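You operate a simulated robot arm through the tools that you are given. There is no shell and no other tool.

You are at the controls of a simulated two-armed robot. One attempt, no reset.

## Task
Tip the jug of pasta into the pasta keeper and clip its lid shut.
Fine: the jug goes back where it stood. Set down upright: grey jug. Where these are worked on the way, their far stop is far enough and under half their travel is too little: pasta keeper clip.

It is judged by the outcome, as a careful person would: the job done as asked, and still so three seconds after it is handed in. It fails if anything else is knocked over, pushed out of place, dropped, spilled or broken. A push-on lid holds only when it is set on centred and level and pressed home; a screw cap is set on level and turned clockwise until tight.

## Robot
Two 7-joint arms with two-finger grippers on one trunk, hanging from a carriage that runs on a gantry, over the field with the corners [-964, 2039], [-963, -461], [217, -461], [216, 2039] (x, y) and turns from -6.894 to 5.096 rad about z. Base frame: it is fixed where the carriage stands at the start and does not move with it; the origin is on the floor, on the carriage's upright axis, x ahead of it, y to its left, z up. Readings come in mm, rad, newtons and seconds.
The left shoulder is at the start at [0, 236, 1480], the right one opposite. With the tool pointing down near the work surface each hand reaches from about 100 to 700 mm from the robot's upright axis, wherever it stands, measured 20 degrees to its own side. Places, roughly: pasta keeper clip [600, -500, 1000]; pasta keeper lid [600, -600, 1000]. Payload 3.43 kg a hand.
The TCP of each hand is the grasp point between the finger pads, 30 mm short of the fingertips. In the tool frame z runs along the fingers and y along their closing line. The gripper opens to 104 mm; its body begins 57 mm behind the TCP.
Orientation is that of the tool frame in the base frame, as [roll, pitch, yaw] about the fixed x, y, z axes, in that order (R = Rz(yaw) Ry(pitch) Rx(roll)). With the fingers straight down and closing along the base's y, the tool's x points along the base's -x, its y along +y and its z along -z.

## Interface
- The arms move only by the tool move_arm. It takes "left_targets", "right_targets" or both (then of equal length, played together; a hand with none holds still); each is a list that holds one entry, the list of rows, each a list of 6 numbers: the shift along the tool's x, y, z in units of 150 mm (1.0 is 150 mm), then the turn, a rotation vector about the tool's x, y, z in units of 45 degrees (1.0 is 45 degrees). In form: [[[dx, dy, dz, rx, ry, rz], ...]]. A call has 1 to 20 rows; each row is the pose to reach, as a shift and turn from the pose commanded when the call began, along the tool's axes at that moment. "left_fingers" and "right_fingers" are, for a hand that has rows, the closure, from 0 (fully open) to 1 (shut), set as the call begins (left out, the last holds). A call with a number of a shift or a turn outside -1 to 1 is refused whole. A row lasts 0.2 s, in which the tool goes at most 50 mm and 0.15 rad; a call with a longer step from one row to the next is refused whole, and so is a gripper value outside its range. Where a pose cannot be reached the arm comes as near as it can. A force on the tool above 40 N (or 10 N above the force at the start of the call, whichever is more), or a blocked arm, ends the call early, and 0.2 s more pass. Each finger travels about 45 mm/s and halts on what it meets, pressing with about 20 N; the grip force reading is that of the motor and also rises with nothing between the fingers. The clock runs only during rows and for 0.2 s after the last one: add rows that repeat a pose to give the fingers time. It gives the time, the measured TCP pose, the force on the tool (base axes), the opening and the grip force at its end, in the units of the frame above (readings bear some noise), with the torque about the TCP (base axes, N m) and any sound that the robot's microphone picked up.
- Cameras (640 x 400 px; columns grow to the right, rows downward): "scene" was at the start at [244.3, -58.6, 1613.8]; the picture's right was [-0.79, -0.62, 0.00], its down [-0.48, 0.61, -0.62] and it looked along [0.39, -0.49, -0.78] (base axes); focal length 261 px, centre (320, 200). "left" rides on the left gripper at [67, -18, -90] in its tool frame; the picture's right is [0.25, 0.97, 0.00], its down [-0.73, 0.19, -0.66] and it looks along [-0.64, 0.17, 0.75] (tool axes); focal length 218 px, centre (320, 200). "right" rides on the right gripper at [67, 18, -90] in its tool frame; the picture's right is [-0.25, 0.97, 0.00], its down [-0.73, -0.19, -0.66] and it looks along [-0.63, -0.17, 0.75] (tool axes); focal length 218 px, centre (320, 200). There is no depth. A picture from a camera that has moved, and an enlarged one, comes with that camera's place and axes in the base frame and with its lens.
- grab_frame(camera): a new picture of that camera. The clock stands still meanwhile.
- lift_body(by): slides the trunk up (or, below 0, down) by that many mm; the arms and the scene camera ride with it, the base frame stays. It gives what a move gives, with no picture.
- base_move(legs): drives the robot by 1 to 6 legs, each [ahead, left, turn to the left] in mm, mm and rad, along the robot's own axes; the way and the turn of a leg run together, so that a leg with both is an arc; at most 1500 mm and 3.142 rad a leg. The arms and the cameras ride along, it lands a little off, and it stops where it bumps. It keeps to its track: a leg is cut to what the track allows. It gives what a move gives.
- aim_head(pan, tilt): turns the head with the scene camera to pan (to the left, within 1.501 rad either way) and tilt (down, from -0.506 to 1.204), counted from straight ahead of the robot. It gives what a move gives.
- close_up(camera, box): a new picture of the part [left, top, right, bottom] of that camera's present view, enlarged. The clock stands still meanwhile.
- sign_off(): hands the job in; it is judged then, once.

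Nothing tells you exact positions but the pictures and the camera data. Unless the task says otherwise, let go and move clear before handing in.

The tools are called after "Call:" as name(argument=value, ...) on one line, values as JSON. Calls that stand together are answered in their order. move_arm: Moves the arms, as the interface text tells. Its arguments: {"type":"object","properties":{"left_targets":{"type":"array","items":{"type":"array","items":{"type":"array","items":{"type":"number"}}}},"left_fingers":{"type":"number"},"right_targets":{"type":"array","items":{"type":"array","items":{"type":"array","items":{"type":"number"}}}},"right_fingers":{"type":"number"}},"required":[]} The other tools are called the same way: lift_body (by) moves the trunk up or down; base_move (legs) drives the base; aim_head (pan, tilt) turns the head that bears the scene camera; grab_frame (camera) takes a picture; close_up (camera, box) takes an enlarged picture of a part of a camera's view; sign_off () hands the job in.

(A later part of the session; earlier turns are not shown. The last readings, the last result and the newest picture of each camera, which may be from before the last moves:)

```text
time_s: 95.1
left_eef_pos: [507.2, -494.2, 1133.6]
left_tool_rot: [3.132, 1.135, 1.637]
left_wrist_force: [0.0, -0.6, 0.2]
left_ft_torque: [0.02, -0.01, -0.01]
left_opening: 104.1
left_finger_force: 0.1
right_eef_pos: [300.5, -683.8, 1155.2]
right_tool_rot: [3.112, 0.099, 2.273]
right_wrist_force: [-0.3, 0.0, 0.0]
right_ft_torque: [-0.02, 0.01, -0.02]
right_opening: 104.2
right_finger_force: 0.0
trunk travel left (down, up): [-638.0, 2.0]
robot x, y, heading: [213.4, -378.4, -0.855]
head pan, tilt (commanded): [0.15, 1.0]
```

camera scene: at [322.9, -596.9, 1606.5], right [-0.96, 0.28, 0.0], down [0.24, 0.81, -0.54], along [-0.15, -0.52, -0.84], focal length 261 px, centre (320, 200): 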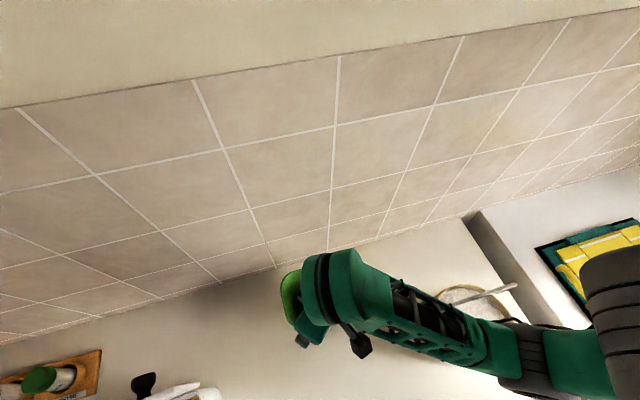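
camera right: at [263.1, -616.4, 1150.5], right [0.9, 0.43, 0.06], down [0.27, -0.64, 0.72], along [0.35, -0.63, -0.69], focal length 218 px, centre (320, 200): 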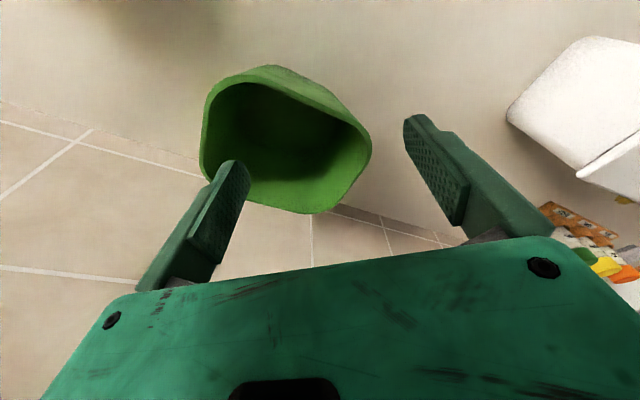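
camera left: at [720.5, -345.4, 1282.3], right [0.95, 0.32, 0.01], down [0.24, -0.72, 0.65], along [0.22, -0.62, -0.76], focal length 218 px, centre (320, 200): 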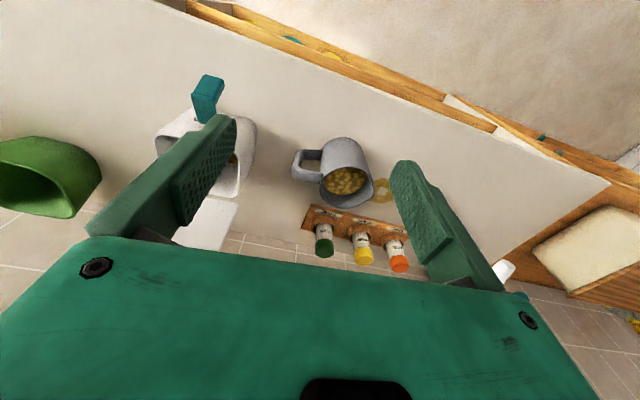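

Now I'll rehearse the tipping rotation in place, 45° at a time.

Call:
move_arm(left_targets=[[[0, 0, 0, 0.07, 0, -0.151], [0, 0, 0, 0.141, 0, -0.302], [0, 0, 0, 0.211, 0, -0.453], [0, 0, 0, 0.282, 0, -0.604], [0, 0, 0, 0.352, 0, -0.755], [0, 0, 0, 0.4226, 0, -0.906]]])

Call:
move_arm(left_targets=[[[0, 0, 0, 0.07, 0, -0.151], [0, 0, 0, 0.141, 0, -0.302], [0, 0, 0, 0.211, 0, -0.453], [0, 0, 0, 0.282, 0, -0.604], [0, 0, 0, 0.352, 0, -0.755], [0, 0, 0, 0.4226, 0, -0.906]]])

Call:
grab_frame(camera="scene")

```text
time_s: 96.5
left_eef_pos: [507.0, -494.4, 1134.1]
left_tool_rot: [-1.971, 0.698, 2.634]
left_wrist_force: [1.0, 0.1, 0.4]
left_ft_torque: [0.01, -0.04, 0.01]
left_opening: 104.0
left_finger_force: 0.1
right_eef_pos: [299.9, -683.3, 1155.5]
right_tool_rot: [3.111, 0.099, 2.273]
right_wrist_force: [0.0, -0.1, 0.7]
right_ft_torque: [0.0, 0.02, 0.02]
right_opening: 104.1
right_finger_force: 0.0
trunk travel left (down, up): [-638.0, 2.0]
robot x, y, heading: [212.4, -375.8, -0.858]
head pan, tilt (commanded): [0.15, 1.0]
```

```text
time_s: 97.9
left_eef_pos: [504.5, -495.0, 1134.5]
left_tool_rot: [-1.569, 0.003, 2.777]
left_wrist_force: [-0.1, 0.6, 0.6]
left_ft_torque: [-0.02, -0.02, 0.0]
left_opening: 103.9
left_finger_force: 0.2
right_eef_pos: [301.5, -682.6, 1155.4]
right_tool_rot: [3.111, 0.1, 2.273]
right_wrist_force: [0.0, 0.8, -0.1]
right_ft_torque: [0.02, -0.03, 0.0]
right_opening: 104.1
right_finger_force: 0.0
trunk travel left (down, up): [-638.0, 2.0]
robot x, y, heading: [216.5, -379.4, -0.858]
head pan, tilt (commanded): [0.15, 1.0]
```

```text
taken
camera scene: at [395.5, -575.3, 1694.5], right [-0.65, -0.76, 0.0], down [-0.64, 0.55, -0.54], along [0.41, -0.35, -0.84], focal length 261 px, centre (320, 200)
```

scene: 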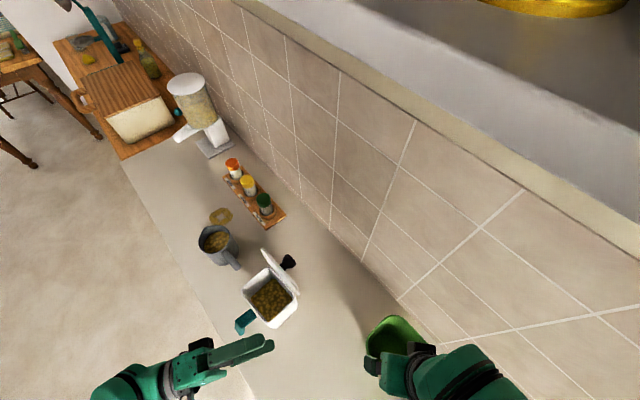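

Call:
move_arm(left_targets=[[[0, 0, 0, 0.07, 0, -0.151], [0, 0, 0, 0.141, 0, -0.302], [0, 0, 0, 0.211, 0, -0.453], [0, 0, 0, 0.282, 0, -0.604], [0, 0, 0, 0.352, 0, -0.755], [0, 0, 0, 0.4226, 0, -0.906]]])

Call:
grab_frame(camera="scene")

```text
time_s: 99.3
left_eef_pos: [506.1, -494.2, 1133.1]
left_tool_rot: [-1.169, -0.693, 2.631]
left_wrist_force: [0.2, -1.2, -0.5]
left_ft_torque: [0.01, -0.02, -0.02]
left_opening: 104.4
left_finger_force: 0.0
right_eef_pos: [300.4, -683.3, 1155.9]
right_tool_rot: [3.11, 0.101, 2.273]
right_wrist_force: [0.2, -0.2, 0.3]
right_ft_torque: [0.02, 0.0, -0.02]
right_opening: 104.0
right_finger_force: 0.1
trunk travel left (down, up): [-638.0, 2.0]
robot x, y, heading: [216.3, -377.0, -0.857]
head pan, tilt (commanded): [0.15, 1.0]
```

```text
taken
camera scene: at [395.5, -575.3, 1694.5], right [-0.65, -0.76, 0.0], down [-0.64, 0.55, -0.54], along [0.41, -0.35, -0.84], focal length 261 px, centre (320, 200)
```

scene: 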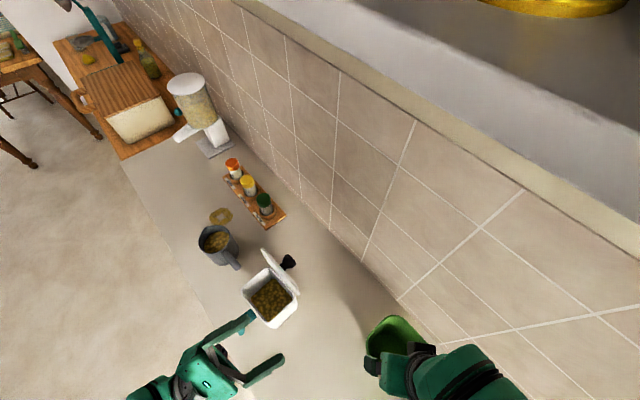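

The full 135° tipping roll is reachable. I'll reverse it back to level.

Call:
move_arm(left_targets=[[[0, 0, 0, -0.07, 0, 0.151], [0, 0, 0, -0.141, 0, 0.302], [0, 0, 0, -0.211, 0, 0.453], [0, 0, 0, -0.282, 0, 0.604], [0, 0, 0, -0.352, 0, 0.755], [0, 0, 0, -0.4226, 0, 0.906]]])

Call:
move_arm(left_targets=[[[0, 0, 0, -0.07, 0, 0.151], [0, 0, 0, -0.141, 0, 0.302], [0, 0, 0, -0.211, 0, 0.453], [0, 0, 0, -0.282, 0, 0.604], [0, 0, 0, -0.352, 0, 0.755], [0, 0, 0, -0.4226, 0, 0.906]]])

Call:
move_arm(left_targets=[[[0, 0, 0, -0.07, 0, 0.151], [0, 0, 0, -0.141, 0, 0.302], [0, 0, 0, -0.211, 0, 0.453], [0, 0, 0, -0.282, 0, 0.604], [0, 0, 0, -0.352, 0, 0.755], [0, 0, 0, -0.4226, 0, 0.906]]])

```text
time_s: 100.7
left_eef_pos: [504.7, -493.9, 1132.4]
left_tool_rot: [-1.572, 0.008, 2.778]
left_wrist_force: [0.2, 0.4, 0.1]
left_ft_torque: [0.0, 0.02, -0.01]
left_opening: 104.1
left_finger_force: 0.1
right_eef_pos: [300.5, -683.7, 1156.0]
right_tool_rot: [3.111, 0.1, 2.273]
right_wrist_force: [0.3, 0.5, 0.3]
right_ft_torque: [-0.01, -0.01, -0.04]
right_opening: 104.1
right_finger_force: 0.2
trunk travel left (down, up): [-638.0, 2.0]
robot x, y, heading: [215.4, -380.6, -0.854]
head pan, tilt (commanded): [0.15, 1.0]
```

```text
time_s: 102.1
left_eef_pos: [506.3, -495.3, 1133.4]
left_tool_rot: [-1.973, 0.702, 2.631]
left_wrist_force: [0.2, -0.8, 0.5]
left_ft_torque: [-0.03, 0.03, 0.01]
left_opening: 104.1
left_finger_force: 0.1
right_eef_pos: [301.0, -683.0, 1156.1]
right_tool_rot: [3.11, 0.1, 2.273]
right_wrist_force: [0.0, -0.2, -0.3]
right_ft_torque: [0.01, 0.02, 0.0]
right_opening: 103.8
right_finger_force: 0.1
trunk travel left (down, up): [-638.0, 2.0]
robot x, y, heading: [213.7, -379.1, -0.857]
head pan, tilt (commanded): [0.15, 1.0]
```

```text
time_s: 103.5
left_eef_pos: [506.5, -494.9, 1134.1]
left_tool_rot: [3.128, 1.139, 1.631]
left_wrist_force: [-0.7, -0.5, -0.3]
left_ft_torque: [-0.01, -0.03, -0.01]
left_opening: 104.0
left_finger_force: 0.1
right_eef_pos: [300.4, -683.2, 1154.8]
right_tool_rot: [3.109, 0.1, 2.273]
right_wrist_force: [-0.3, -0.3, -0.5]
right_ft_torque: [0.01, 0.02, 0.02]
right_opening: 104.2
right_finger_force: 0.1
trunk travel left (down, up): [-638.0, 2.0]
robot x, y, heading: [213.3, -377.3, -0.857]
head pan, tilt (commanded): [0.15, 1.0]
```

Back to level. I'll carry the empty hand around the front to the jug.

Call:
move_arm(left_targets=[[[0.083, 0, -0.18, 0, 0, 0], [0.167, 0.2, -0.363, 0, 0, 0], [0.167, 0.5, -0.363, 0, 0, 0], [0.167, 0.8, -0.363, 0, 0, 0], [0.167, 1, -0.363, 0, 0, 0]]])

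Call:
move_arm(left_targets=[[[0, 0.25, 0, 0, 0, 0], [0, 0.5, 0, 0, 0, 0], [0, 0.75, 0, 0, 0, 0], [0, 1, 0, 0, 0, 0]]])

Call:
lift_body(by=-88)

Call:
grab_frame(camera="left")

Call:
close_up(camera="scene", box=[100, 160, 280, 320])

```text
time_s: 104.7
left_eef_pos: [649.4, -423.0, 1134.8]
left_tool_rot: [3.133, 1.137, 1.634]
left_wrist_force: [-0.3, -0.1, -0.4]
left_ft_torque: [-0.01, -0.01, 0.0]
left_opening: 104.0
left_finger_force: 0.0
right_eef_pos: [301.6, -683.4, 1156.3]
right_tool_rot: [3.11, 0.1, 2.274]
right_wrist_force: [-0.3, 0.0, -0.5]
right_ft_torque: [-0.01, -0.02, 0.01]
right_opening: 103.7
right_finger_force: 0.1
trunk travel left (down, up): [-638.0, 2.0]
robot x, y, heading: [212.9, -379.2, -0.86]
head pan, tilt (commanded): [0.15, 1.0]
```

```text
time_s: 105.7
left_eef_pos: [799.6, -412.7, 1133.7]
left_tool_rot: [3.133, 1.137, 1.635]
left_wrist_force: [-0.1, 0.2, -0.6]
left_ft_torque: [-0.04, -0.02, 0.0]
left_opening: 103.9
left_finger_force: 0.1
right_eef_pos: [301.8, -683.6, 1155.9]
right_tool_rot: [3.111, 0.101, 2.273]
right_wrist_force: [-0.3, -0.4, -0.7]
right_ft_torque: [0.04, -0.01, 0.0]
right_opening: 103.9
right_finger_force: 0.1
trunk travel left (down, up): [-638.0, 2.0]
robot x, y, heading: [215.2, -380.3, -0.857]
head pan, tilt (commanded): [0.15, 1.0]
```

```text
time_s: 107.0
left_eef_pos: [798.5, -413.0, 1046.1]
left_tool_rot: [3.132, 1.136, 1.637]
left_wrist_force: [0.2, 0.8, 0.2]
left_ft_torque: [0.0, 0.02, 0.0]
left_opening: 104.3
left_finger_force: 0.0
right_eef_pos: [300.9, -683.8, 1067.6]
right_tool_rot: [3.11, 0.1, 2.271]
right_wrist_force: [-0.3, -0.1, -0.2]
right_ft_torque: [-0.05, 0.02, 0.0]
right_opening: 104.0
right_finger_force: 0.0
trunk travel left (down, up): [-550.0, 90.0]
robot x, y, heading: [212.7, -380.2, -0.857]
head pan, tilt (commanded): [0.15, 1.0]
```

```text
taken
camera left: at [773.8, -305.9, 1020.2], right [0.96, 0.18, -0.23], down [0.17, 0.3, 0.94], along [0.23, -0.94, 0.26], focal length 218 px, centre (320, 200)
```

left: 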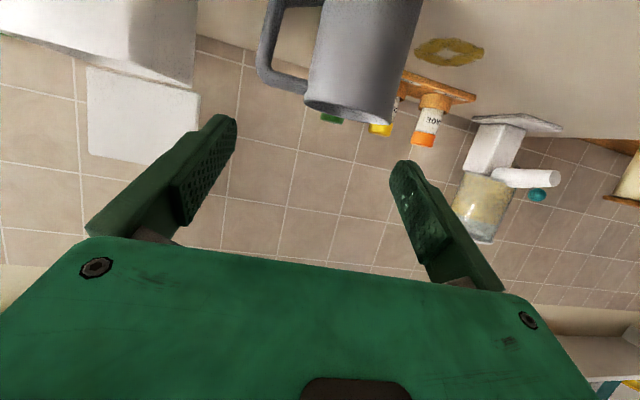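

```text
2.50 times, centred on (190, 240) of scene
camera zoom: at [395.5, -575.3, 1606.6], right [-0.65, -0.76, 0.0], down [-0.64, 0.55, -0.54], along [0.41, -0.35, -0.84], focal length 652 px, centre (645, 100)
```

zoom: 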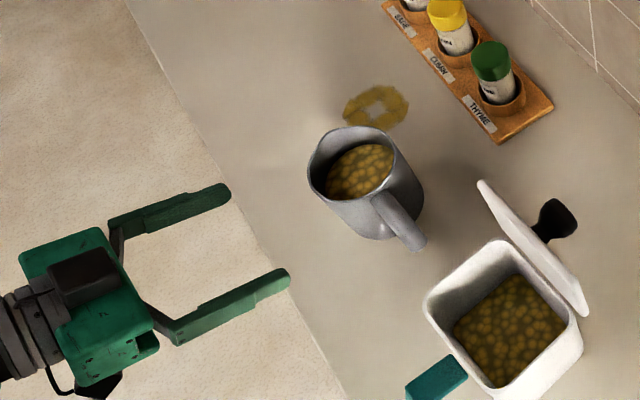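

Call:
move_arm(left_targets=[[[0.087, 0.065, 0.104, 0, 0, 0], [0.173, 0.13, 0.207, 0, 0, 0], [0.26, 0.196, 0.311, 0, 0, 0]]], left_fingers=0)

Call:
grab_frame(camera="left")

Call:
close_up(camera="scene", box=[130, 180, 270, 300])

```text
time_s: 107.8
left_eef_pos: [830.4, -436.0, 991.4]
left_tool_rot: [3.133, 1.138, 1.637]
left_wrist_force: [1.1, -0.6, 0.2]
left_ft_torque: [0.03, 0.04, -0.02]
left_opening: 104.3
left_finger_force: 0.1
right_eef_pos: [300.5, -683.3, 1067.3]
right_tool_rot: [3.11, 0.099, 2.272]
right_wrist_force: [-0.1, 0.2, 0.0]
right_ft_torque: [0.04, -0.02, -0.03]
right_opening: 104.0
right_finger_force: 0.1
trunk travel left (down, up): [-550.0, 90.0]
robot x, y, heading: [215.5, -379.2, -0.854]
head pan, tilt (commanded): [0.15, 1.0]
```

```text
taken
camera left: at [804.9, -328.9, 965.9], right [0.96, 0.18, -0.23], down [0.17, 0.3, 0.94], along [0.23, -0.94, 0.26], focal length 218 px, centre (320, 200)
```

left: 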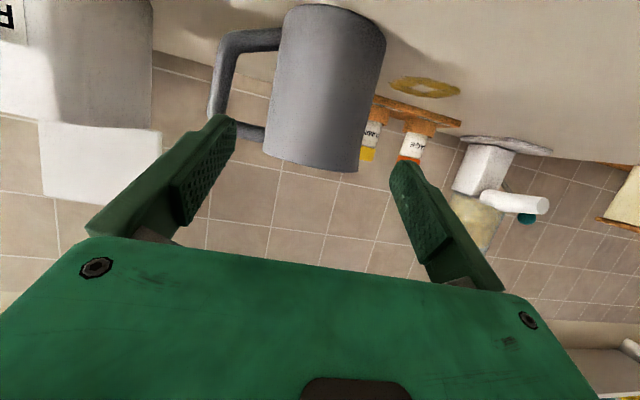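

```text
3.33 times, centred on (200, 240) of scene
camera zoom: at [395.5, -575.4, 1606.5], right [-0.65, -0.76, 0.0], down [-0.64, 0.55, -0.54], along [0.41, -0.35, -0.84], focal length 870 px, centre (720, 67)
```

zoom: 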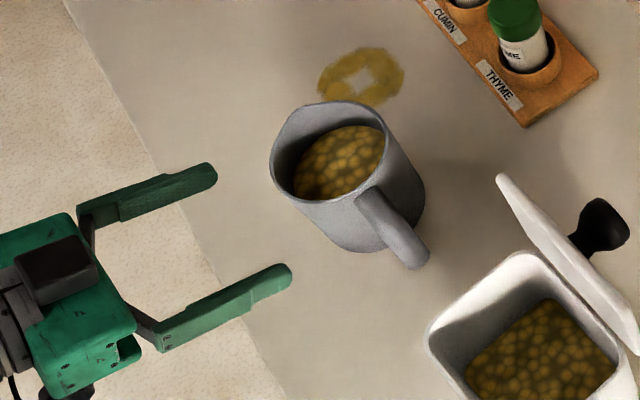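

The jug axis measures x≈838 and the handle loop spans z≈911–968, so the planned finger path fits. I'll advance 60 mm along the fingers and check.

Call:
move_arm(left_targets=[[[0, 0.01, 0.1, 0, 0, 0], [0, 0.01, 0.2, 0, 0, 0], [0, 0.01, 0.3, 0, 0, 0], [0, 0.01, 0.4, 0, 0, 0]]])

Call:
grab_frame(camera="left")

Call:
close_up(camera="scene", box=[150, 190, 260, 290])

```text
time_s: 108.8
left_eef_pos: [835.9, -490.6, 965.3]
left_tool_rot: [3.135, 1.137, 1.637]
left_wrist_force: [-0.7, 1.3, -0.2]
left_ft_torque: [0.01, 0.01, 0.03]
left_opening: 104.1
left_finger_force: 0.0
right_eef_pos: [301.9, -683.4, 1067.3]
right_tool_rot: [3.11, 0.098, 2.273]
right_wrist_force: [-0.5, -0.7, 0.3]
right_ft_torque: [0.01, 0.01, -0.03]
right_opening: 104.1
right_finger_force: 0.0
trunk travel left (down, up): [-550.0, 90.0]
robot x, y, heading: [214.6, -374.9, -0.856]
head pan, tilt (commanded): [0.15, 1.0]
```

```text
taken
camera left: at [810.8, -383.4, 939.4], right [0.96, 0.18, -0.23], down [0.17, 0.3, 0.94], along [0.23, -0.94, 0.26], focal length 218 px, centre (320, 200)
```

left: 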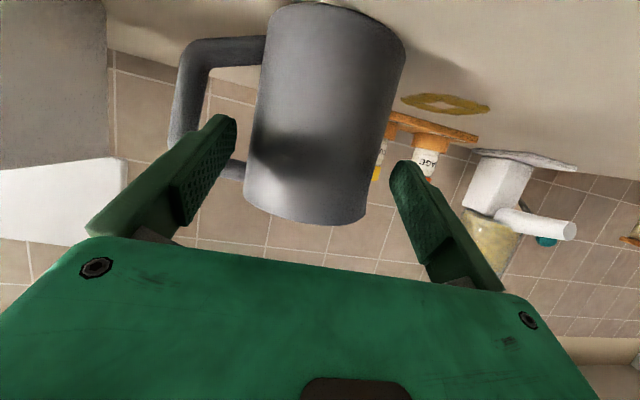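

```text
4.00 times, centred on (205, 240) of scene
camera zoom: at [395.5, -575.4, 1606.5], right [-0.65, -0.76, 0.0], down [-0.64, 0.55, -0.54], along [0.41, -0.35, -0.84], focal length 1044 px, centre (780, 40)
```

zoom: 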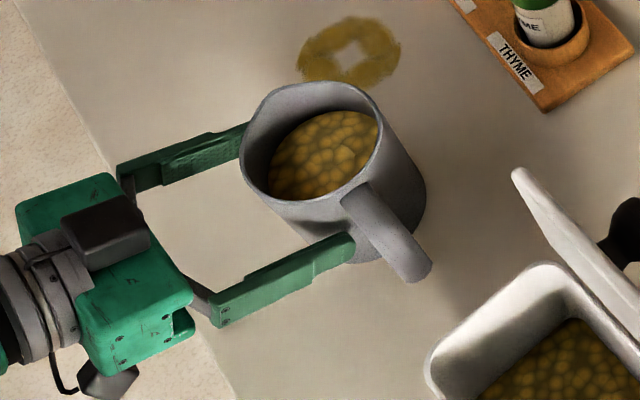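

The finger tip is about to enter the handle loop with room on both sides. I'll advance the last 40 mm slowly.

Call:
move_arm(left_targets=[[[0, 0, 0.067, 0, 0, 0], [0, 0, 0.133, 0, 0, 0], [0, 0, 0.2, 0, 0, 0], [0, 0, 0.267, 0, 0, 0]]])

Call:
grab_frame(camera="left")

Call:
close_up(camera="scene", box=[150, 190, 260, 290])

```text
time_s: 109.8
left_eef_pos: [838.5, -527.0, 948.7]
left_tool_rot: [3.134, 1.138, 1.638]
left_wrist_force: [-0.3, 0.3, -0.1]
left_ft_torque: [-0.01, 0.01, 0.01]
left_opening: 103.9
left_finger_force: 0.0
right_eef_pos: [300.5, -683.8, 1066.8]
right_tool_rot: [3.11, 0.101, 2.272]
right_wrist_force: [0.0, -0.2, 0.3]
right_ft_torque: [0.04, 0.0, 0.01]
right_opening: 104.3
right_finger_force: 0.1
trunk travel left (down, up): [-550.0, 90.0]
robot x, y, heading: [210.3, -377.4, -0.852]
head pan, tilt (commanded): [0.15, 1.0]
```

```text
taken
camera left: at [813.0, -419.6, 923.4], right [0.96, 0.18, -0.23], down [0.17, 0.3, 0.94], along [0.23, -0.94, 0.26], focal length 218 px, centre (320, 200)
```

left: 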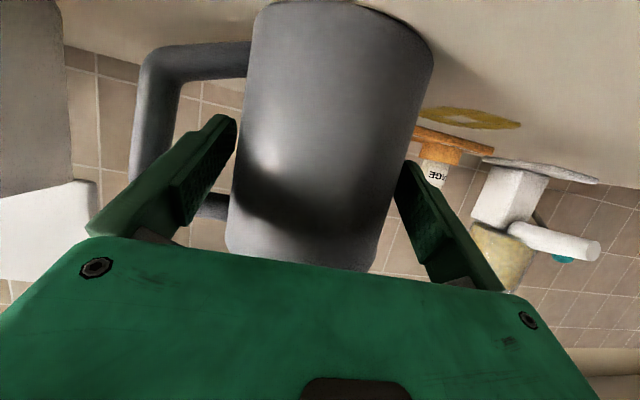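

```text
4.00 times, centred on (205, 240) of scene
camera zoom: at [395.5, -575.3, 1606.5], right [-0.65, -0.76, 0.0], down [-0.64, 0.55, -0.54], along [0.41, -0.35, -0.84], focal length 1044 px, centre (780, 40)
```

zoom: 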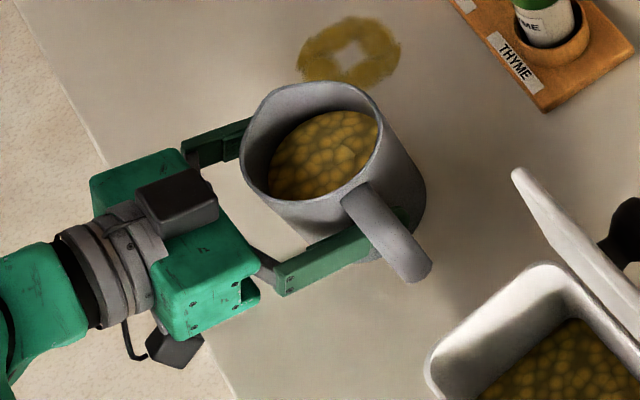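

One finger is through the handle loop, and the jug is undisturbed. This pose is my return point (TCP 838, -527, 949). Now I'll close the grip.

Call:
move_arm(left_targets=[[[0, 0, 0, 0, 0, 0], [0, 0, 0, 0, 0, 0], [0, 0, 0, 0, 0, 0], [0, 0, 0, 0, 0, 0]]], left_fingers=1)

Call:
close_up(camera="scene", box=[150, 190, 260, 290])

```text
time_s: 110.8
left_eef_pos: [838.7, -527.2, 949.1]
left_tool_rot: [3.134, 1.139, 1.637]
left_wrist_force: [0.4, -1.4, -0.4]
left_ft_torque: [-0.05, 0.07, 0.02]
left_opening: 84.9
left_finger_force: 19.8
right_eef_pos: [301.2, -683.1, 1067.4]
right_tool_rot: [3.108, 0.099, 2.272]
right_wrist_force: [-0.3, -0.1, -1.0]
right_ft_torque: [-0.01, -0.01, 0.04]
right_opening: 103.8
right_finger_force: 0.0
trunk travel left (down, up): [-550.0, 90.0]
robot x, y, heading: [217.2, -380.3, -0.857]
head pan, tilt (commanded): [0.15, 1.0]
```

```text
4.00 times, centred on (205, 240) of scene
camera zoom: at [395.5, -575.4, 1606.5], right [-0.65, -0.76, 0.0], down [-0.64, 0.55, -0.54], along [0.41, -0.35, -0.84], focal length 1044 px, centre (780, 40)
```

zoom: 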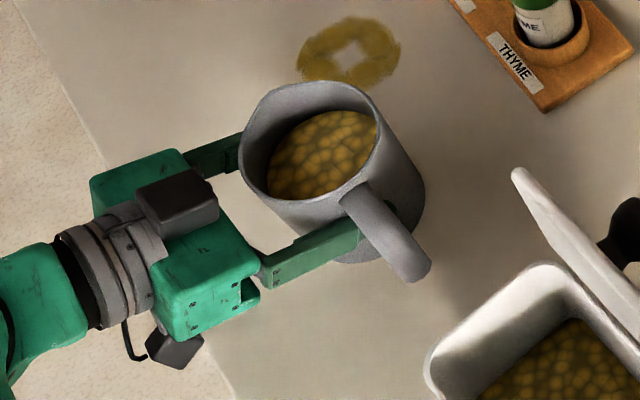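

Firm grip at 85 mm. I'll lift gently and watch for slip.

Call:
move_arm(left_targets=[[[-0.03, 0, -0.014, 0, 0, 0], [-0.09, 0, -0.042, 0, 0, 0], [-0.15, 0, -0.07, 0, 0, 0], [-0.24, 0, -0.112, 0, 0, 0], [-0.363, 0, -0.168, 0, 0, 0]]])

Call:
close_up(camera="scene", box=[140, 170, 270, 290])

Call:
grab_frame(camera="left")

```text
time_s: 112.0
left_eef_pos: [839.2, -526.6, 1007.0]
left_tool_rot: [3.135, 1.136, 1.637]
left_wrist_force: [0.3, 0.5, -4.1]
left_ft_torque: [0.07, -0.03, 0.01]
left_opening: 84.9
left_finger_force: 19.9
right_eef_pos: [299.7, -683.3, 1067.4]
right_tool_rot: [3.11, 0.102, 2.273]
right_wrist_force: [0.3, -0.2, -0.2]
right_ft_torque: [0.01, 0.03, -0.02]
right_opening: 104.1
right_finger_force: 0.0
trunk travel left (down, up): [-550.0, 90.0]
robot x, y, heading: [216.2, -378.6, -0.855]
head pan, tilt (commanded): [0.15, 1.0]
```

```text
3.33 times, centred on (205, 230) of scene
camera zoom: at [395.4, -575.3, 1606.4], right [-0.65, -0.76, 0.0], down [-0.64, 0.55, -0.54], along [0.41, -0.35, -0.84], focal length 870 px, centre (703, 100)
```

zoom: 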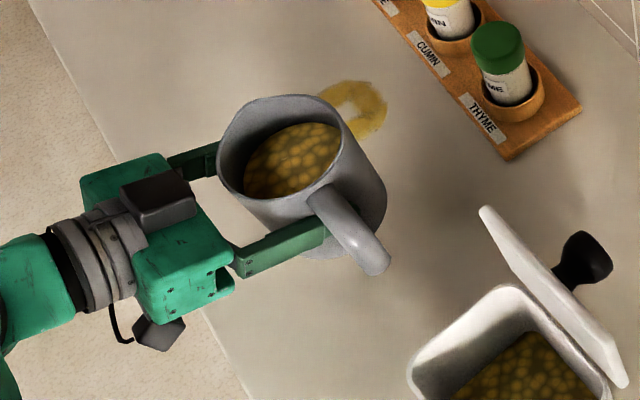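

```text
taken
camera left: at [813.4, -419.1, 981.7], right [0.96, 0.18, -0.23], down [0.17, 0.3, 0.94], along [0.23, -0.94, 0.26], focal length 218 px, centre (320, 200)
```

left: 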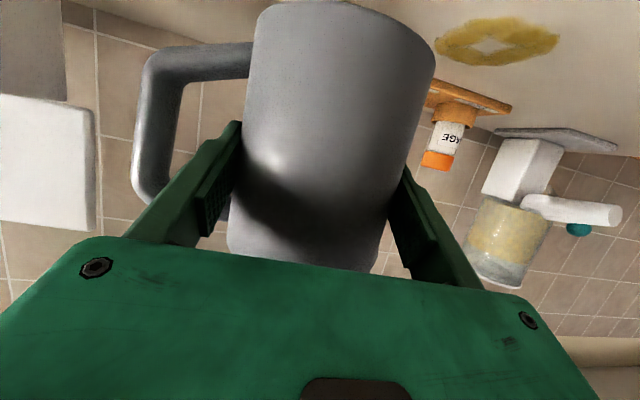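

The jug is held steady and weighs about 0.4 kg. I'll raise the trunk to lift it higher, then draw it toward the front edge.

Call:
lift_body(by=88)

Call:
move_arm(left_targets=[[[0.042, 0, -0.09, 0, 0, 0], [0.084, 0, -0.181, 0, 0, 0], [0.126, 0, -0.272, 0, 0, 0], [0.168, 0, -0.363, 0, 0, 0]]])

Call:
close_up(camera="scene", box=[120, 160, 320, 340])

```text
time_s: 113.2
left_eef_pos: [838.2, -526.5, 1095.3]
left_tool_rot: [3.136, 1.137, 1.638]
left_wrist_force: [-0.4, -0.3, -4.9]
left_ft_torque: [0.07, -0.08, -0.01]
left_opening: 85.1
left_finger_force: 20.1
right_eef_pos: [300.7, -683.4, 1155.3]
right_tool_rot: [3.109, 0.1, 2.272]
right_wrist_force: [-0.3, 0.2, 0.0]
right_ft_torque: [-0.01, 0.04, 0.01]
right_opening: 103.9
right_finger_force: 0.0
trunk travel left (down, up): [-638.0, 2.0]
robot x, y, heading: [211.7, -380.3, -0.861]
head pan, tilt (commanded): [0.15, 1.0]
```

```text
time_s: 114.2
left_eef_pos: [835.7, -467.1, 1095.9]
left_tool_rot: [3.135, 1.137, 1.638]
left_wrist_force: [-0.8, 0.6, -3.6]
left_ft_torque: [0.1, -0.06, 0.02]
left_opening: 84.8
left_finger_force: 20.2
right_eef_pos: [300.3, -684.0, 1156.2]
right_tool_rot: [3.112, 0.1, 2.273]
right_wrist_force: [0.6, -0.2, 0.3]
right_ft_torque: [-0.03, -0.01, 0.02]
right_opening: 103.7
right_finger_force: 0.0
trunk travel left (down, up): [-638.0, 2.0]
robot x, y, heading: [217.8, -377.2, -0.855]
head pan, tilt (commanded): [0.15, 1.0]
```

```text
2.22 times, centred on (220, 250) of scene
camera zoom: at [395.4, -575.3, 1694.4], right [-0.65, -0.76, 0.0], down [-0.64, 0.55, -0.54], along [0.41, -0.35, -0.84], focal length 580 px, centre (542, 89)
```

zoom: 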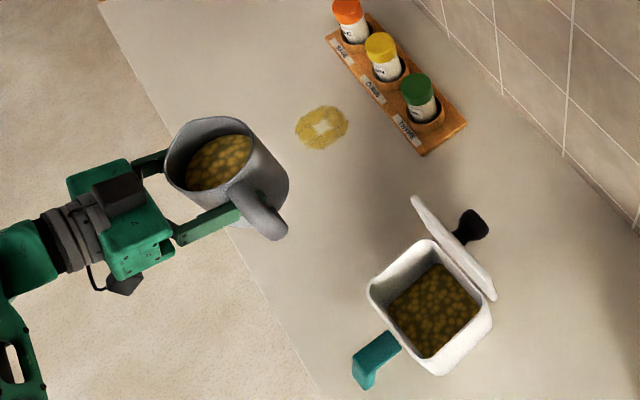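

Call:
move_arm(left_targets=[[[0.005, -0.15, -0.01, 0, 0, 0], [0.01, -0.35, -0.02, 0, 0, 0], [0.015, -0.55, -0.03, 0, 0, 0], [0.02, -0.75, -0.045, 0, 0, 0], [0.025, -0.92, -0.055, 0, 0, 0], [0.028, -1, -0.06, 0, 0, 0]]])

Call:
move_arm(left_targets=[[[0.005, -0.15, -0.01, 0, 0, 0], [0.01, -0.35, -0.02, 0, 0, 0], [0.015, -0.55, -0.03, 0, 0, 0], [0.02, -0.75, -0.045, 0, 0, 0], [0.025, -0.92, -0.055, 0, 0, 0], [0.028, -1, -0.06, 0, 0, 0]]])

Call:
grab_frame(camera="scene")

Call:
grab_frame(camera="right")

```text
time_s: 115.6
left_eef_pos: [683.1, -467.6, 1095.9]
left_tool_rot: [3.136, 1.137, 1.636]
left_wrist_force: [-0.3, 0.2, -4.6]
left_ft_torque: [0.09, 0.0, 0.05]
left_opening: 84.6
left_finger_force: 20.3
right_eef_pos: [301.4, -683.5, 1155.3]
right_tool_rot: [3.112, 0.1, 2.271]
right_wrist_force: [0.5, 0.4, -0.4]
right_ft_torque: [0.01, -0.01, 0.02]
right_opening: 104.1
right_finger_force: 0.1
trunk travel left (down, up): [-638.0, 2.0]
robot x, y, heading: [214.6, -382.9, -0.858]
head pan, tilt (commanded): [0.15, 1.0]
```

```text
time_s: 117.0
left_eef_pos: [532.2, -467.4, 1094.6]
left_tool_rot: [3.132, 1.139, 1.633]
left_wrist_force: [0.1, 0.7, -4.3]
left_ft_torque: [0.06, -0.08, -0.02]
left_opening: 84.7
left_finger_force: 20.5
right_eef_pos: [300.0, -682.8, 1155.3]
right_tool_rot: [3.11, 0.101, 2.272]
right_wrist_force: [0.2, -1.5, 0.0]
right_ft_torque: [-0.03, 0.03, -0.03]
right_opening: 104.1
right_finger_force: 0.1
trunk travel left (down, up): [-638.0, 2.0]
robot x, y, heading: [212.5, -379.9, -0.856]
head pan, tilt (commanded): [0.15, 1.0]
```

```text
taken
camera scene: at [395.4, -575.3, 1694.4], right [-0.65, -0.76, 0.0], down [-0.64, 0.55, -0.54], along [0.41, -0.35, -0.84], focal length 261 px, centre (320, 200)
```

scene: 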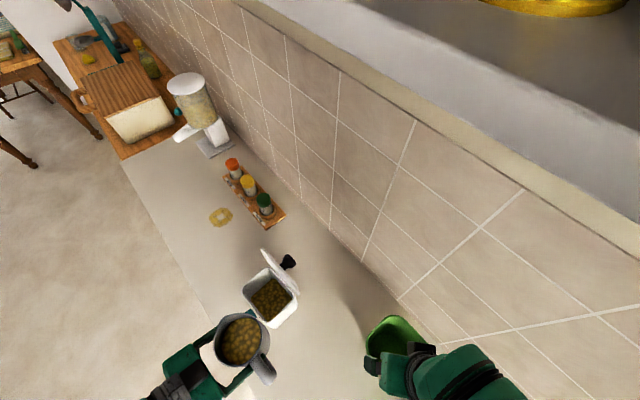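

```text
taken
camera right: at [262.9, -616.2, 1238.4], right [0.9, 0.43, 0.06], down [0.27, -0.64, 0.72], along [0.35, -0.63, -0.69], focal length 218 px, centre (320, 200)
```

right: 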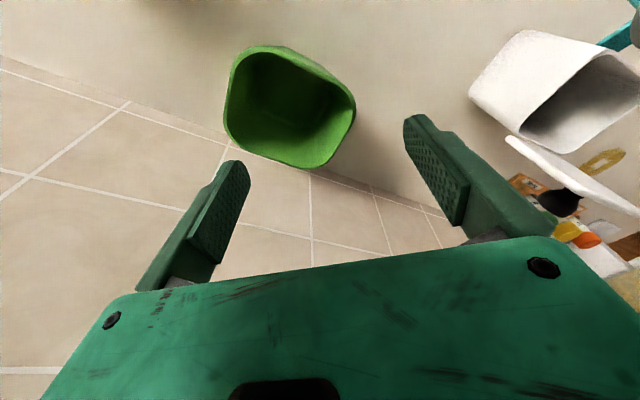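

The jug is now beside and in front of the keeper. I'll re-measure the keeper's mouth before moving in to pour.

Call:
close_up(camera="scene", box=[215, 235, 325, 345])

Call:
close_up(camera="right", box=[460, 10, 640, 200])

```text
3.64 times, centred on (270, 290) of scene
camera zoom: at [395.4, -575.3, 1694.4], right [-0.65, -0.76, 0.0], down [-0.64, 0.55, -0.54], along [0.41, -0.35, -0.84], focal length 949 px, centre (502, -127)
```

zoom: 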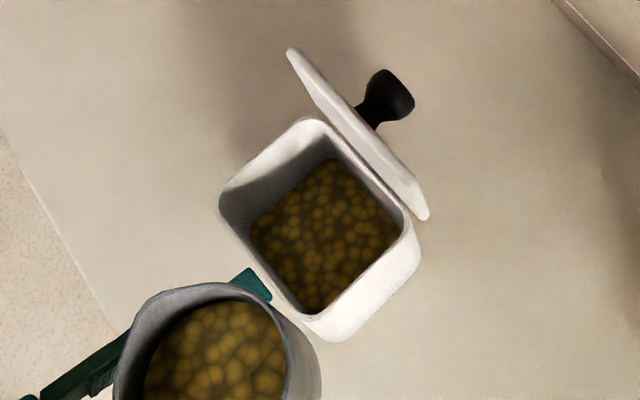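

```text
2.11 times, centred on (550, 105) of right
camera zoom: at [262.9, -616.2, 1238.4], right [0.9, 0.43, 0.06], down [0.27, -0.64, 0.72], along [0.35, -0.63, -0.69], focal length 460 px, centre (-164, 400)
```

zoom: 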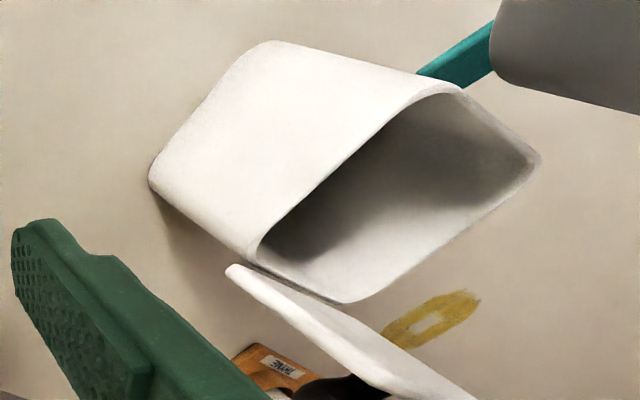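

The mouth centre is about (608, -578), and the lid stands at y≈-626. I'll bring the jug upright to the keeper's -x side.

Call:
move_arm(left_targets=[[[-0.066, -0.12, -0.031, 0, 0, 0], [-0.133, -0.247, -0.0615, 0, 0, 0], [-0.19, -0.247, 0.062, 0, 0, 0], [-0.247, -0.247, 0.185, 0, 0, 0], [-0.304, -0.247, 0.308, 0, 0, 0], [-0.361, -0.247, 0.431, 0, 0, 0]]])

Call:
grab_frame(camera="scene")

Call:
grab_frame(camera="right")

```text
time_s: 118.4
left_eef_pos: [503.1, -553.6, 1117.0]
left_tool_rot: [3.136, 1.138, 1.638]
left_wrist_force: [0.2, -0.3, -4.0]
left_ft_torque: [0.12, -0.06, -0.04]
left_opening: 84.9
left_finger_force: 19.7
right_eef_pos: [302.2, -684.3, 1156.3]
right_tool_rot: [3.11, 0.098, 2.272]
right_wrist_force: [-0.3, 0.7, 0.1]
right_ft_torque: [0.0, 0.0, -0.03]
right_opening: 103.9
right_finger_force: 0.1
trunk travel left (down, up): [-638.0, 2.0]
robot x, y, heading: [217.8, -377.0, -0.856]
head pan, tilt (commanded): [0.15, 1.0]
```

```text
taken
camera scene: at [395.4, -575.3, 1694.5], right [-0.65, -0.76, 0.0], down [-0.64, 0.55, -0.54], along [0.41, -0.35, -0.84], focal length 261 px, centre (320, 200)
```

scene: 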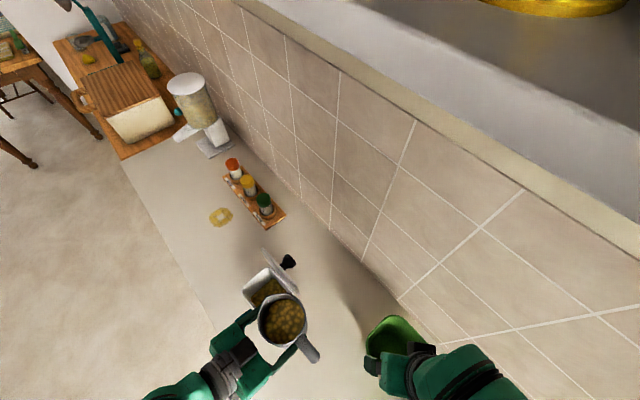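

```text
taken
camera right: at [263.0, -616.3, 1238.5], right [0.9, 0.43, 0.06], down [0.27, -0.64, 0.72], along [0.35, -0.63, -0.69], focal length 218 px, centre (320, 200)
```

right: 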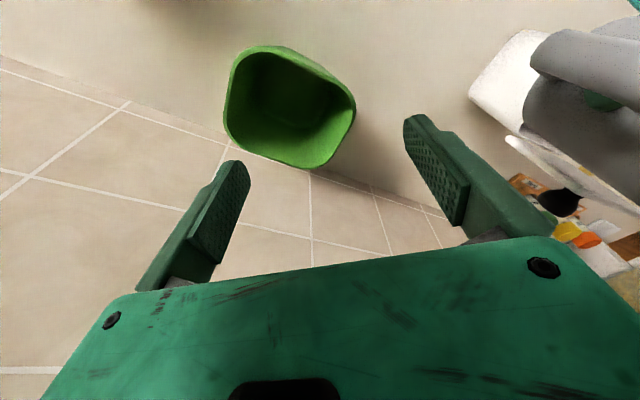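

The jug is in place with clearance to the lid. I'll begin tipping to 30° while lowering the spout over the mouth.

Call:
move_arm(left_targets=[[[0.048, 0.013, 0.017, 0.035, 0, -0.076], [0.095, 0.026, 0.033, 0.07, 0, -0.151], [0.143, 0.042, 0.05, 0.105, 0, -0.227], [0.19, 0.058, 0.066, 0.14, 0, -0.303], [0.287, 0.096, 0.11, 0.21, 0, -0.454], [0.364, 0.13, 0.146, 0.28, 0, -0.605]]])

Call:
close_up(camera="scene", box=[200, 230, 340, 370])

Call:
close_up(camera="right", box=[440, 0, 640, 200])

```text
time_s: 119.8
left_eef_pos: [522.2, -549.6, 1058.3]
left_tool_rot: [-2.201, 0.906, 2.467]
left_wrist_force: [0.1, -0.2, -5.0]
left_ft_torque: [0.11, -0.12, 0.02]
left_opening: 84.7
left_finger_force: 19.9
right_eef_pos: [300.9, -683.7, 1155.8]
right_tool_rot: [3.112, 0.099, 2.272]
right_wrist_force: [-0.6, 1.1, -0.2]
right_ft_torque: [0.0, -0.01, 0.0]
right_opening: 104.0
right_finger_force: 0.1
trunk travel left (down, up): [-638.0, 2.0]
robot x, y, heading: [212.7, -379.1, -0.851]
head pan, tilt (commanded): [0.15, 1.0]
```

```text
2.86 times, centred on (270, 300) of scene
camera zoom: at [395.4, -575.3, 1694.5], right [-0.65, -0.76, 0.0], down [-0.64, 0.55, -0.54], along [0.41, -0.35, -0.84], focal length 746 px, centre (463, -86)
```

zoom: 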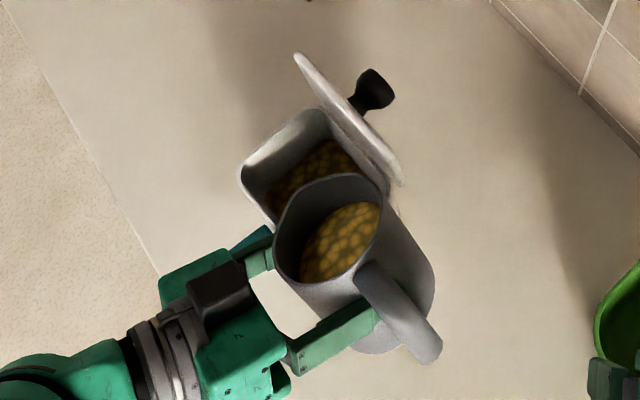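

```text
2.00 times, centred on (540, 100) of right
camera zoom: at [263.0, -616.2, 1238.5], right [0.9, 0.43, 0.06], down [0.27, -0.64, 0.72], along [0.35, -0.63, -0.69], focal length 436 px, centre (-120, 400)
```

zoom: 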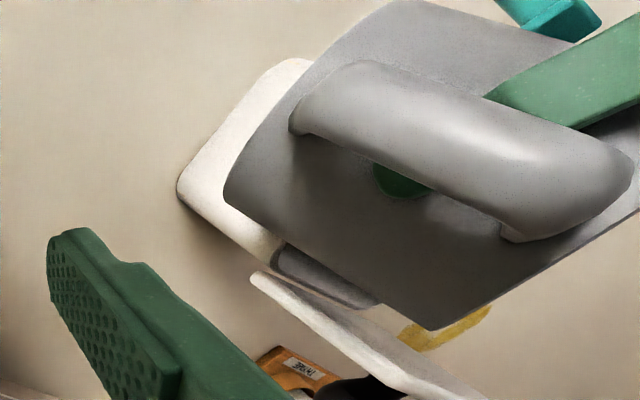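

The lip is over the mouth and nothing has spilled yet. I'll continue slowly to 60°.

Call:
move_arm(left_targets=[[[-0.0075, -0.004, -0.0035, 0.035, 0, -0.076], [-0.0151, -0.0073, -0.007, 0.07, 0, -0.151], [-0.025, -0.0155, -0.0115, 0.105, 0, -0.227], [-0.0345, -0.0235, -0.016, 0.14, 0, -0.303], [-0.0515, -0.0246, -0.0238, 0.175, 0, -0.378], [-0.0684, -0.0257, -0.0316, 0.21, 0, -0.454], [-0.0845, -0.0256, -0.039, 0.245, 0, -0.53], [-0.1005, -0.0255, -0.0465, 0.28, 0, -0.605], [-0.1005, -0.0255, -0.0465, 0.28, 0, -0.605]]])

Call:
close_up(camera="scene", box=[200, 230, 340, 370])

Call:
close_up(camera="right", box=[440, 0, 640, 200])

```text
time_s: 121.8
left_eef_pos: [527.9, -547.3, 1074.6]
left_tool_rot: [-1.81, 0.474, 2.723]
left_wrist_force: [-0.2, 0.0, -5.6]
left_ft_torque: [0.09, -0.12, 0.01]
left_opening: 85.1
left_finger_force: 19.7
right_eef_pos: [300.9, -683.8, 1155.4]
right_tool_rot: [3.109, 0.1, 2.273]
right_wrist_force: [0.4, 0.2, -0.8]
right_ft_torque: [-0.03, 0.01, 0.01]
right_opening: 104.1
right_finger_force: 0.0
trunk travel left (down, up): [-638.0, 2.0]
robot x, y, heading: [213.7, -378.5, -0.854]
head pan, tilt (commanded): [0.15, 1.0]
```

```text
2.86 times, centred on (270, 300) of scene
camera zoom: at [395.4, -575.3, 1694.4], right [-0.65, -0.76, 0.0], down [-0.64, 0.55, -0.54], along [0.41, -0.35, -0.84], focal length 746 px, centre (463, -86)
```

zoom: 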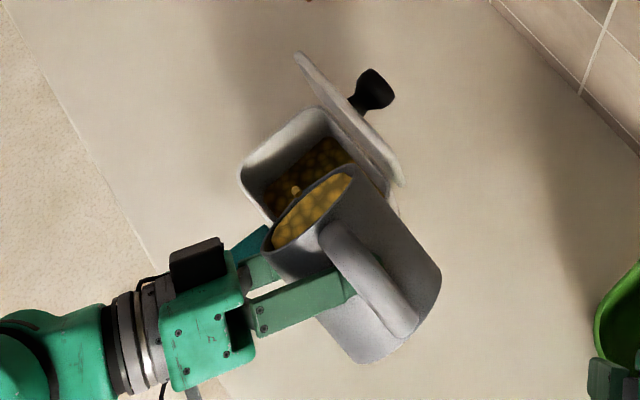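

```text
2.00 times, centred on (540, 100) of right
camera zoom: at [263.0, -616.2, 1238.4], right [0.9, 0.43, 0.06], down [0.27, -0.64, 0.72], along [0.35, -0.63, -0.69], focal length 436 px, centre (-120, 400)
```

zoom: 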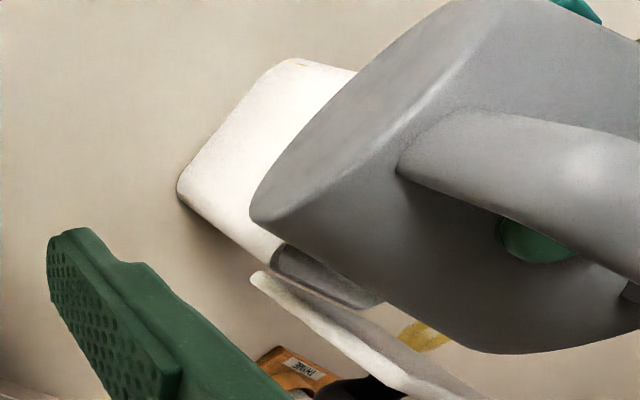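

Pasta has just begun to fall into the mouth. I'll tip on slowly to 75° and let it flow.

Call:
move_arm(left_targets=[[[-0.007, -0.0005, -0.003, 0.0175, 0, -0.038], [-0.013, -0.001, -0.006, 0.035, 0, -0.076], [-0.02, -0.0015, -0.009, 0.0525, 0, -0.114], [-0.026, -0.002, -0.012, 0.07, 0, -0.151], [-0.034, -0.0024, -0.0155, 0.0875, 0, -0.189], [-0.042, -0.0027, -0.019, 0.105, 0, -0.227], [-0.05, -0.003, -0.023, 0.1225, 0, -0.265], [-0.0575, -0.0033, -0.0266, 0.14, 0, -0.303], [-0.0575, -0.0033, -0.0266, 0.14, 0, -0.303], [-0.0575, -0.0033, -0.0266, 0.14, 0, -0.303], [-0.0575, -0.0033, -0.0266, 0.14, 0, -0.303]]])

Call:
close_up(camera="scene", box=[200, 230, 340, 370])

Call:
close_up(camera="right", box=[440, 0, 640, 200])

```text
time_s: 124.2
left_eef_pos: [535.7, -547.8, 1078.8]
left_tool_rot: [-1.685, 0.238, 2.767]
left_wrist_force: [-0.1, -0.8, -3.9]
left_ft_torque: [0.11, -0.12, 0.0]
left_opening: 84.8
left_finger_force: 19.4
right_eef_pos: [300.1, -683.5, 1154.7]
right_tool_rot: [3.11, 0.1, 2.271]
right_wrist_force: [0.1, 0.5, -0.3]
right_ft_torque: [-0.01, 0.01, -0.01]
right_opening: 103.9
right_finger_force: 0.0
trunk travel left (down, up): [-638.0, 2.0]
robot x, y, heading: [213.4, -383.4, -0.858]
head pan, tilt (commanded): [0.15, 1.0]
```

```text
2.86 times, centred on (270, 300) of scene
camera zoom: at [395.4, -575.3, 1694.5], right [-0.65, -0.76, 0.0], down [-0.64, 0.55, -0.54], along [0.41, -0.35, -0.84], focal length 746 px, centre (463, -86)
```

zoom: 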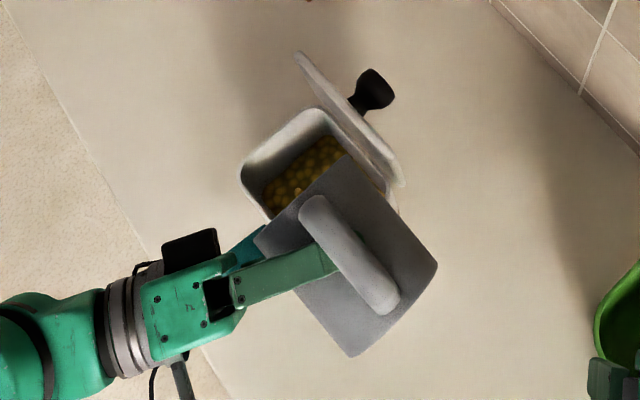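

```text
2.00 times, centred on (540, 100) of right
camera zoom: at [263.0, -616.2, 1238.4], right [0.9, 0.43, 0.06], down [0.27, -0.64, 0.72], along [0.35, -0.63, -0.69], focal length 436 px, centre (-120, 400)
```

zoom: 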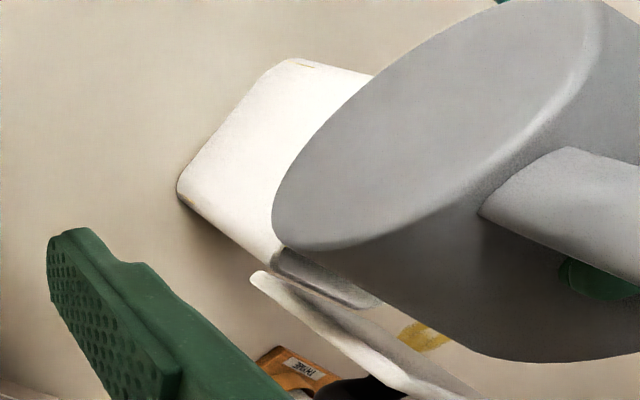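

Call:
move_arm(left_targets=[[[-0.011, -0.0055, -0.005, 0.0175, 0, -0.038], [-0.022, -0.011, -0.01, 0.035, 0, -0.076], [-0.033, -0.017, -0.0155, 0.0525, 0, -0.114], [-0.045, -0.0226, -0.0208, 0.07, 0, -0.151], [-0.055, -0.0265, -0.0256, 0.0875, 0, -0.189], [-0.066, -0.0303, -0.0304, 0.105, 0, -0.227], [-0.0765, -0.034, -0.035, 0.1225, 0, -0.265], [-0.087, -0.038, -0.04, 0.14, 0, -0.303], [-0.087, -0.038, -0.04, 0.14, 0, -0.303], [-0.087, -0.038, -0.04, 0.14, 0, -0.303], [-0.087, -0.038, -0.04, 0.14, 0, -0.303]]])

Call:
close_up(camera="scene", box=[200, 230, 340, 370])

```text
time_s: 126.6
left_eef_pos: [547.1, -546.1, 1088.8]
left_tool_rot: [-1.571, 0.001, 2.783]
left_wrist_force: [0.5, 0.0, -3.9]
left_ft_torque: [0.09, -0.08, 0.0]
left_opening: 85.2
left_finger_force: 20.2
right_eef_pos: [300.1, -684.0, 1154.9]
right_tool_rot: [3.111, 0.101, 2.271]
right_wrist_force: [-0.2, 0.8, 0.1]
right_ft_torque: [-0.01, 0.0, -0.02]
right_opening: 103.8
right_finger_force: 0.1
trunk travel left (down, up): [-638.0, 2.0]
robot x, y, heading: [210.6, -379.3, -0.854]
head pan, tilt (commanded): [0.15, 1.0]
```

```text
2.86 times, centred on (270, 300) of scene
camera zoom: at [395.4, -575.3, 1694.5], right [-0.65, -0.76, 0.0], down [-0.64, 0.55, -0.54], along [0.41, -0.35, -0.84], focal length 746 px, centre (463, -86)
```

zoom: 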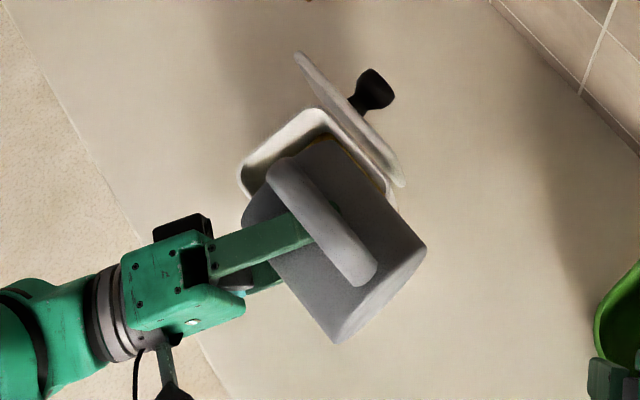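

Call:
move_arm(left_targets=[[[-0.0227, -0.015, -0.0105, 0.035, 0, -0.076], [-0.0454, -0.03, -0.021, 0.07, 0, -0.151], [-0.07, -0.043, -0.0326, 0.105, 0, -0.227], [-0.0956, -0.056, -0.0442, 0.14, 0, -0.303], [-0.12, -0.0674, -0.0556, 0.175, 0, -0.378], [-0.145, -0.0787, -0.067, 0.21, 0, -0.454], [-0.169, -0.088, -0.078, 0.245, 0, -0.53], [-0.1937, -0.0973, -0.0895, 0.28, 0, -0.605], [-0.1937, -0.0973, -0.0895, 0.28, 0, -0.605], [-0.1937, -0.0973, -0.0895, 0.28, 0, -0.605], [-0.1937, -0.0973, -0.0895, 0.28, 0, -0.605]]])

Call:
close_up(camera="scene", box=[200, 230, 340, 370])

Call:
close_up(camera="right", box=[440, 0, 640, 200])

```text
time_s: 129.0
left_eef_pos: [579.3, -544.5, 1102.7]
left_tool_rot: [-1.334, -0.47, 2.722]
left_wrist_force: [0.6, 0.1, -3.6]
left_ft_torque: [0.07, -0.04, -0.01]
left_opening: 85.1
left_finger_force: 20.7
right_eef_pos: [300.9, -683.5, 1154.0]
right_tool_rot: [3.109, 0.1, 2.273]
right_wrist_force: [1.0, -0.4, 0.3]
right_ft_torque: [-0.02, -0.01, -0.03]
right_opening: 104.1
right_finger_force: 0.0
trunk travel left (down, up): [-638.0, 2.0]
robot x, y, heading: [215.6, -380.1, -0.85]
head pan, tilt (commanded): [0.15, 1.0]
```

```text
2.86 times, centred on (270, 300) of scene
camera zoom: at [395.4, -575.3, 1694.5], right [-0.65, -0.76, 0.0], down [-0.64, 0.55, -0.54], along [0.41, -0.35, -0.84], focal length 746 px, centre (463, -86)
```

zoom: 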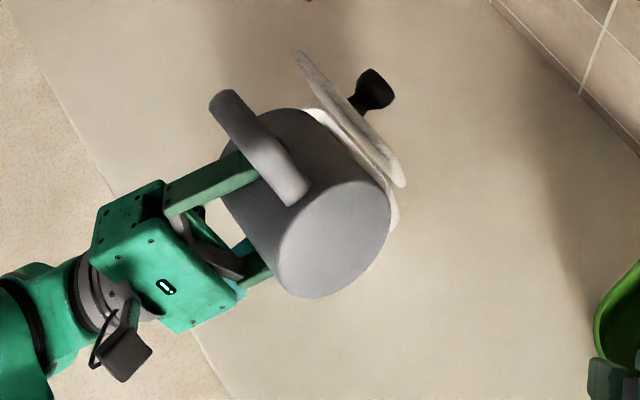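

```text
2.00 times, centred on (540, 100) of right
camera zoom: at [263.0, -616.2, 1238.4], right [0.9, 0.43, 0.06], down [0.27, -0.64, 0.72], along [0.35, -0.63, -0.69], focal length 436 px, centre (-120, 400)
```

zoom: 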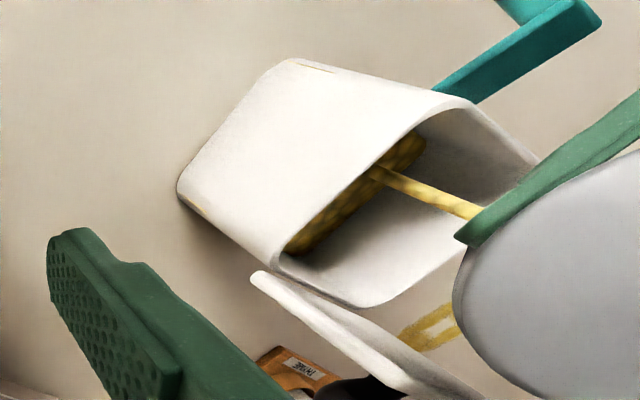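

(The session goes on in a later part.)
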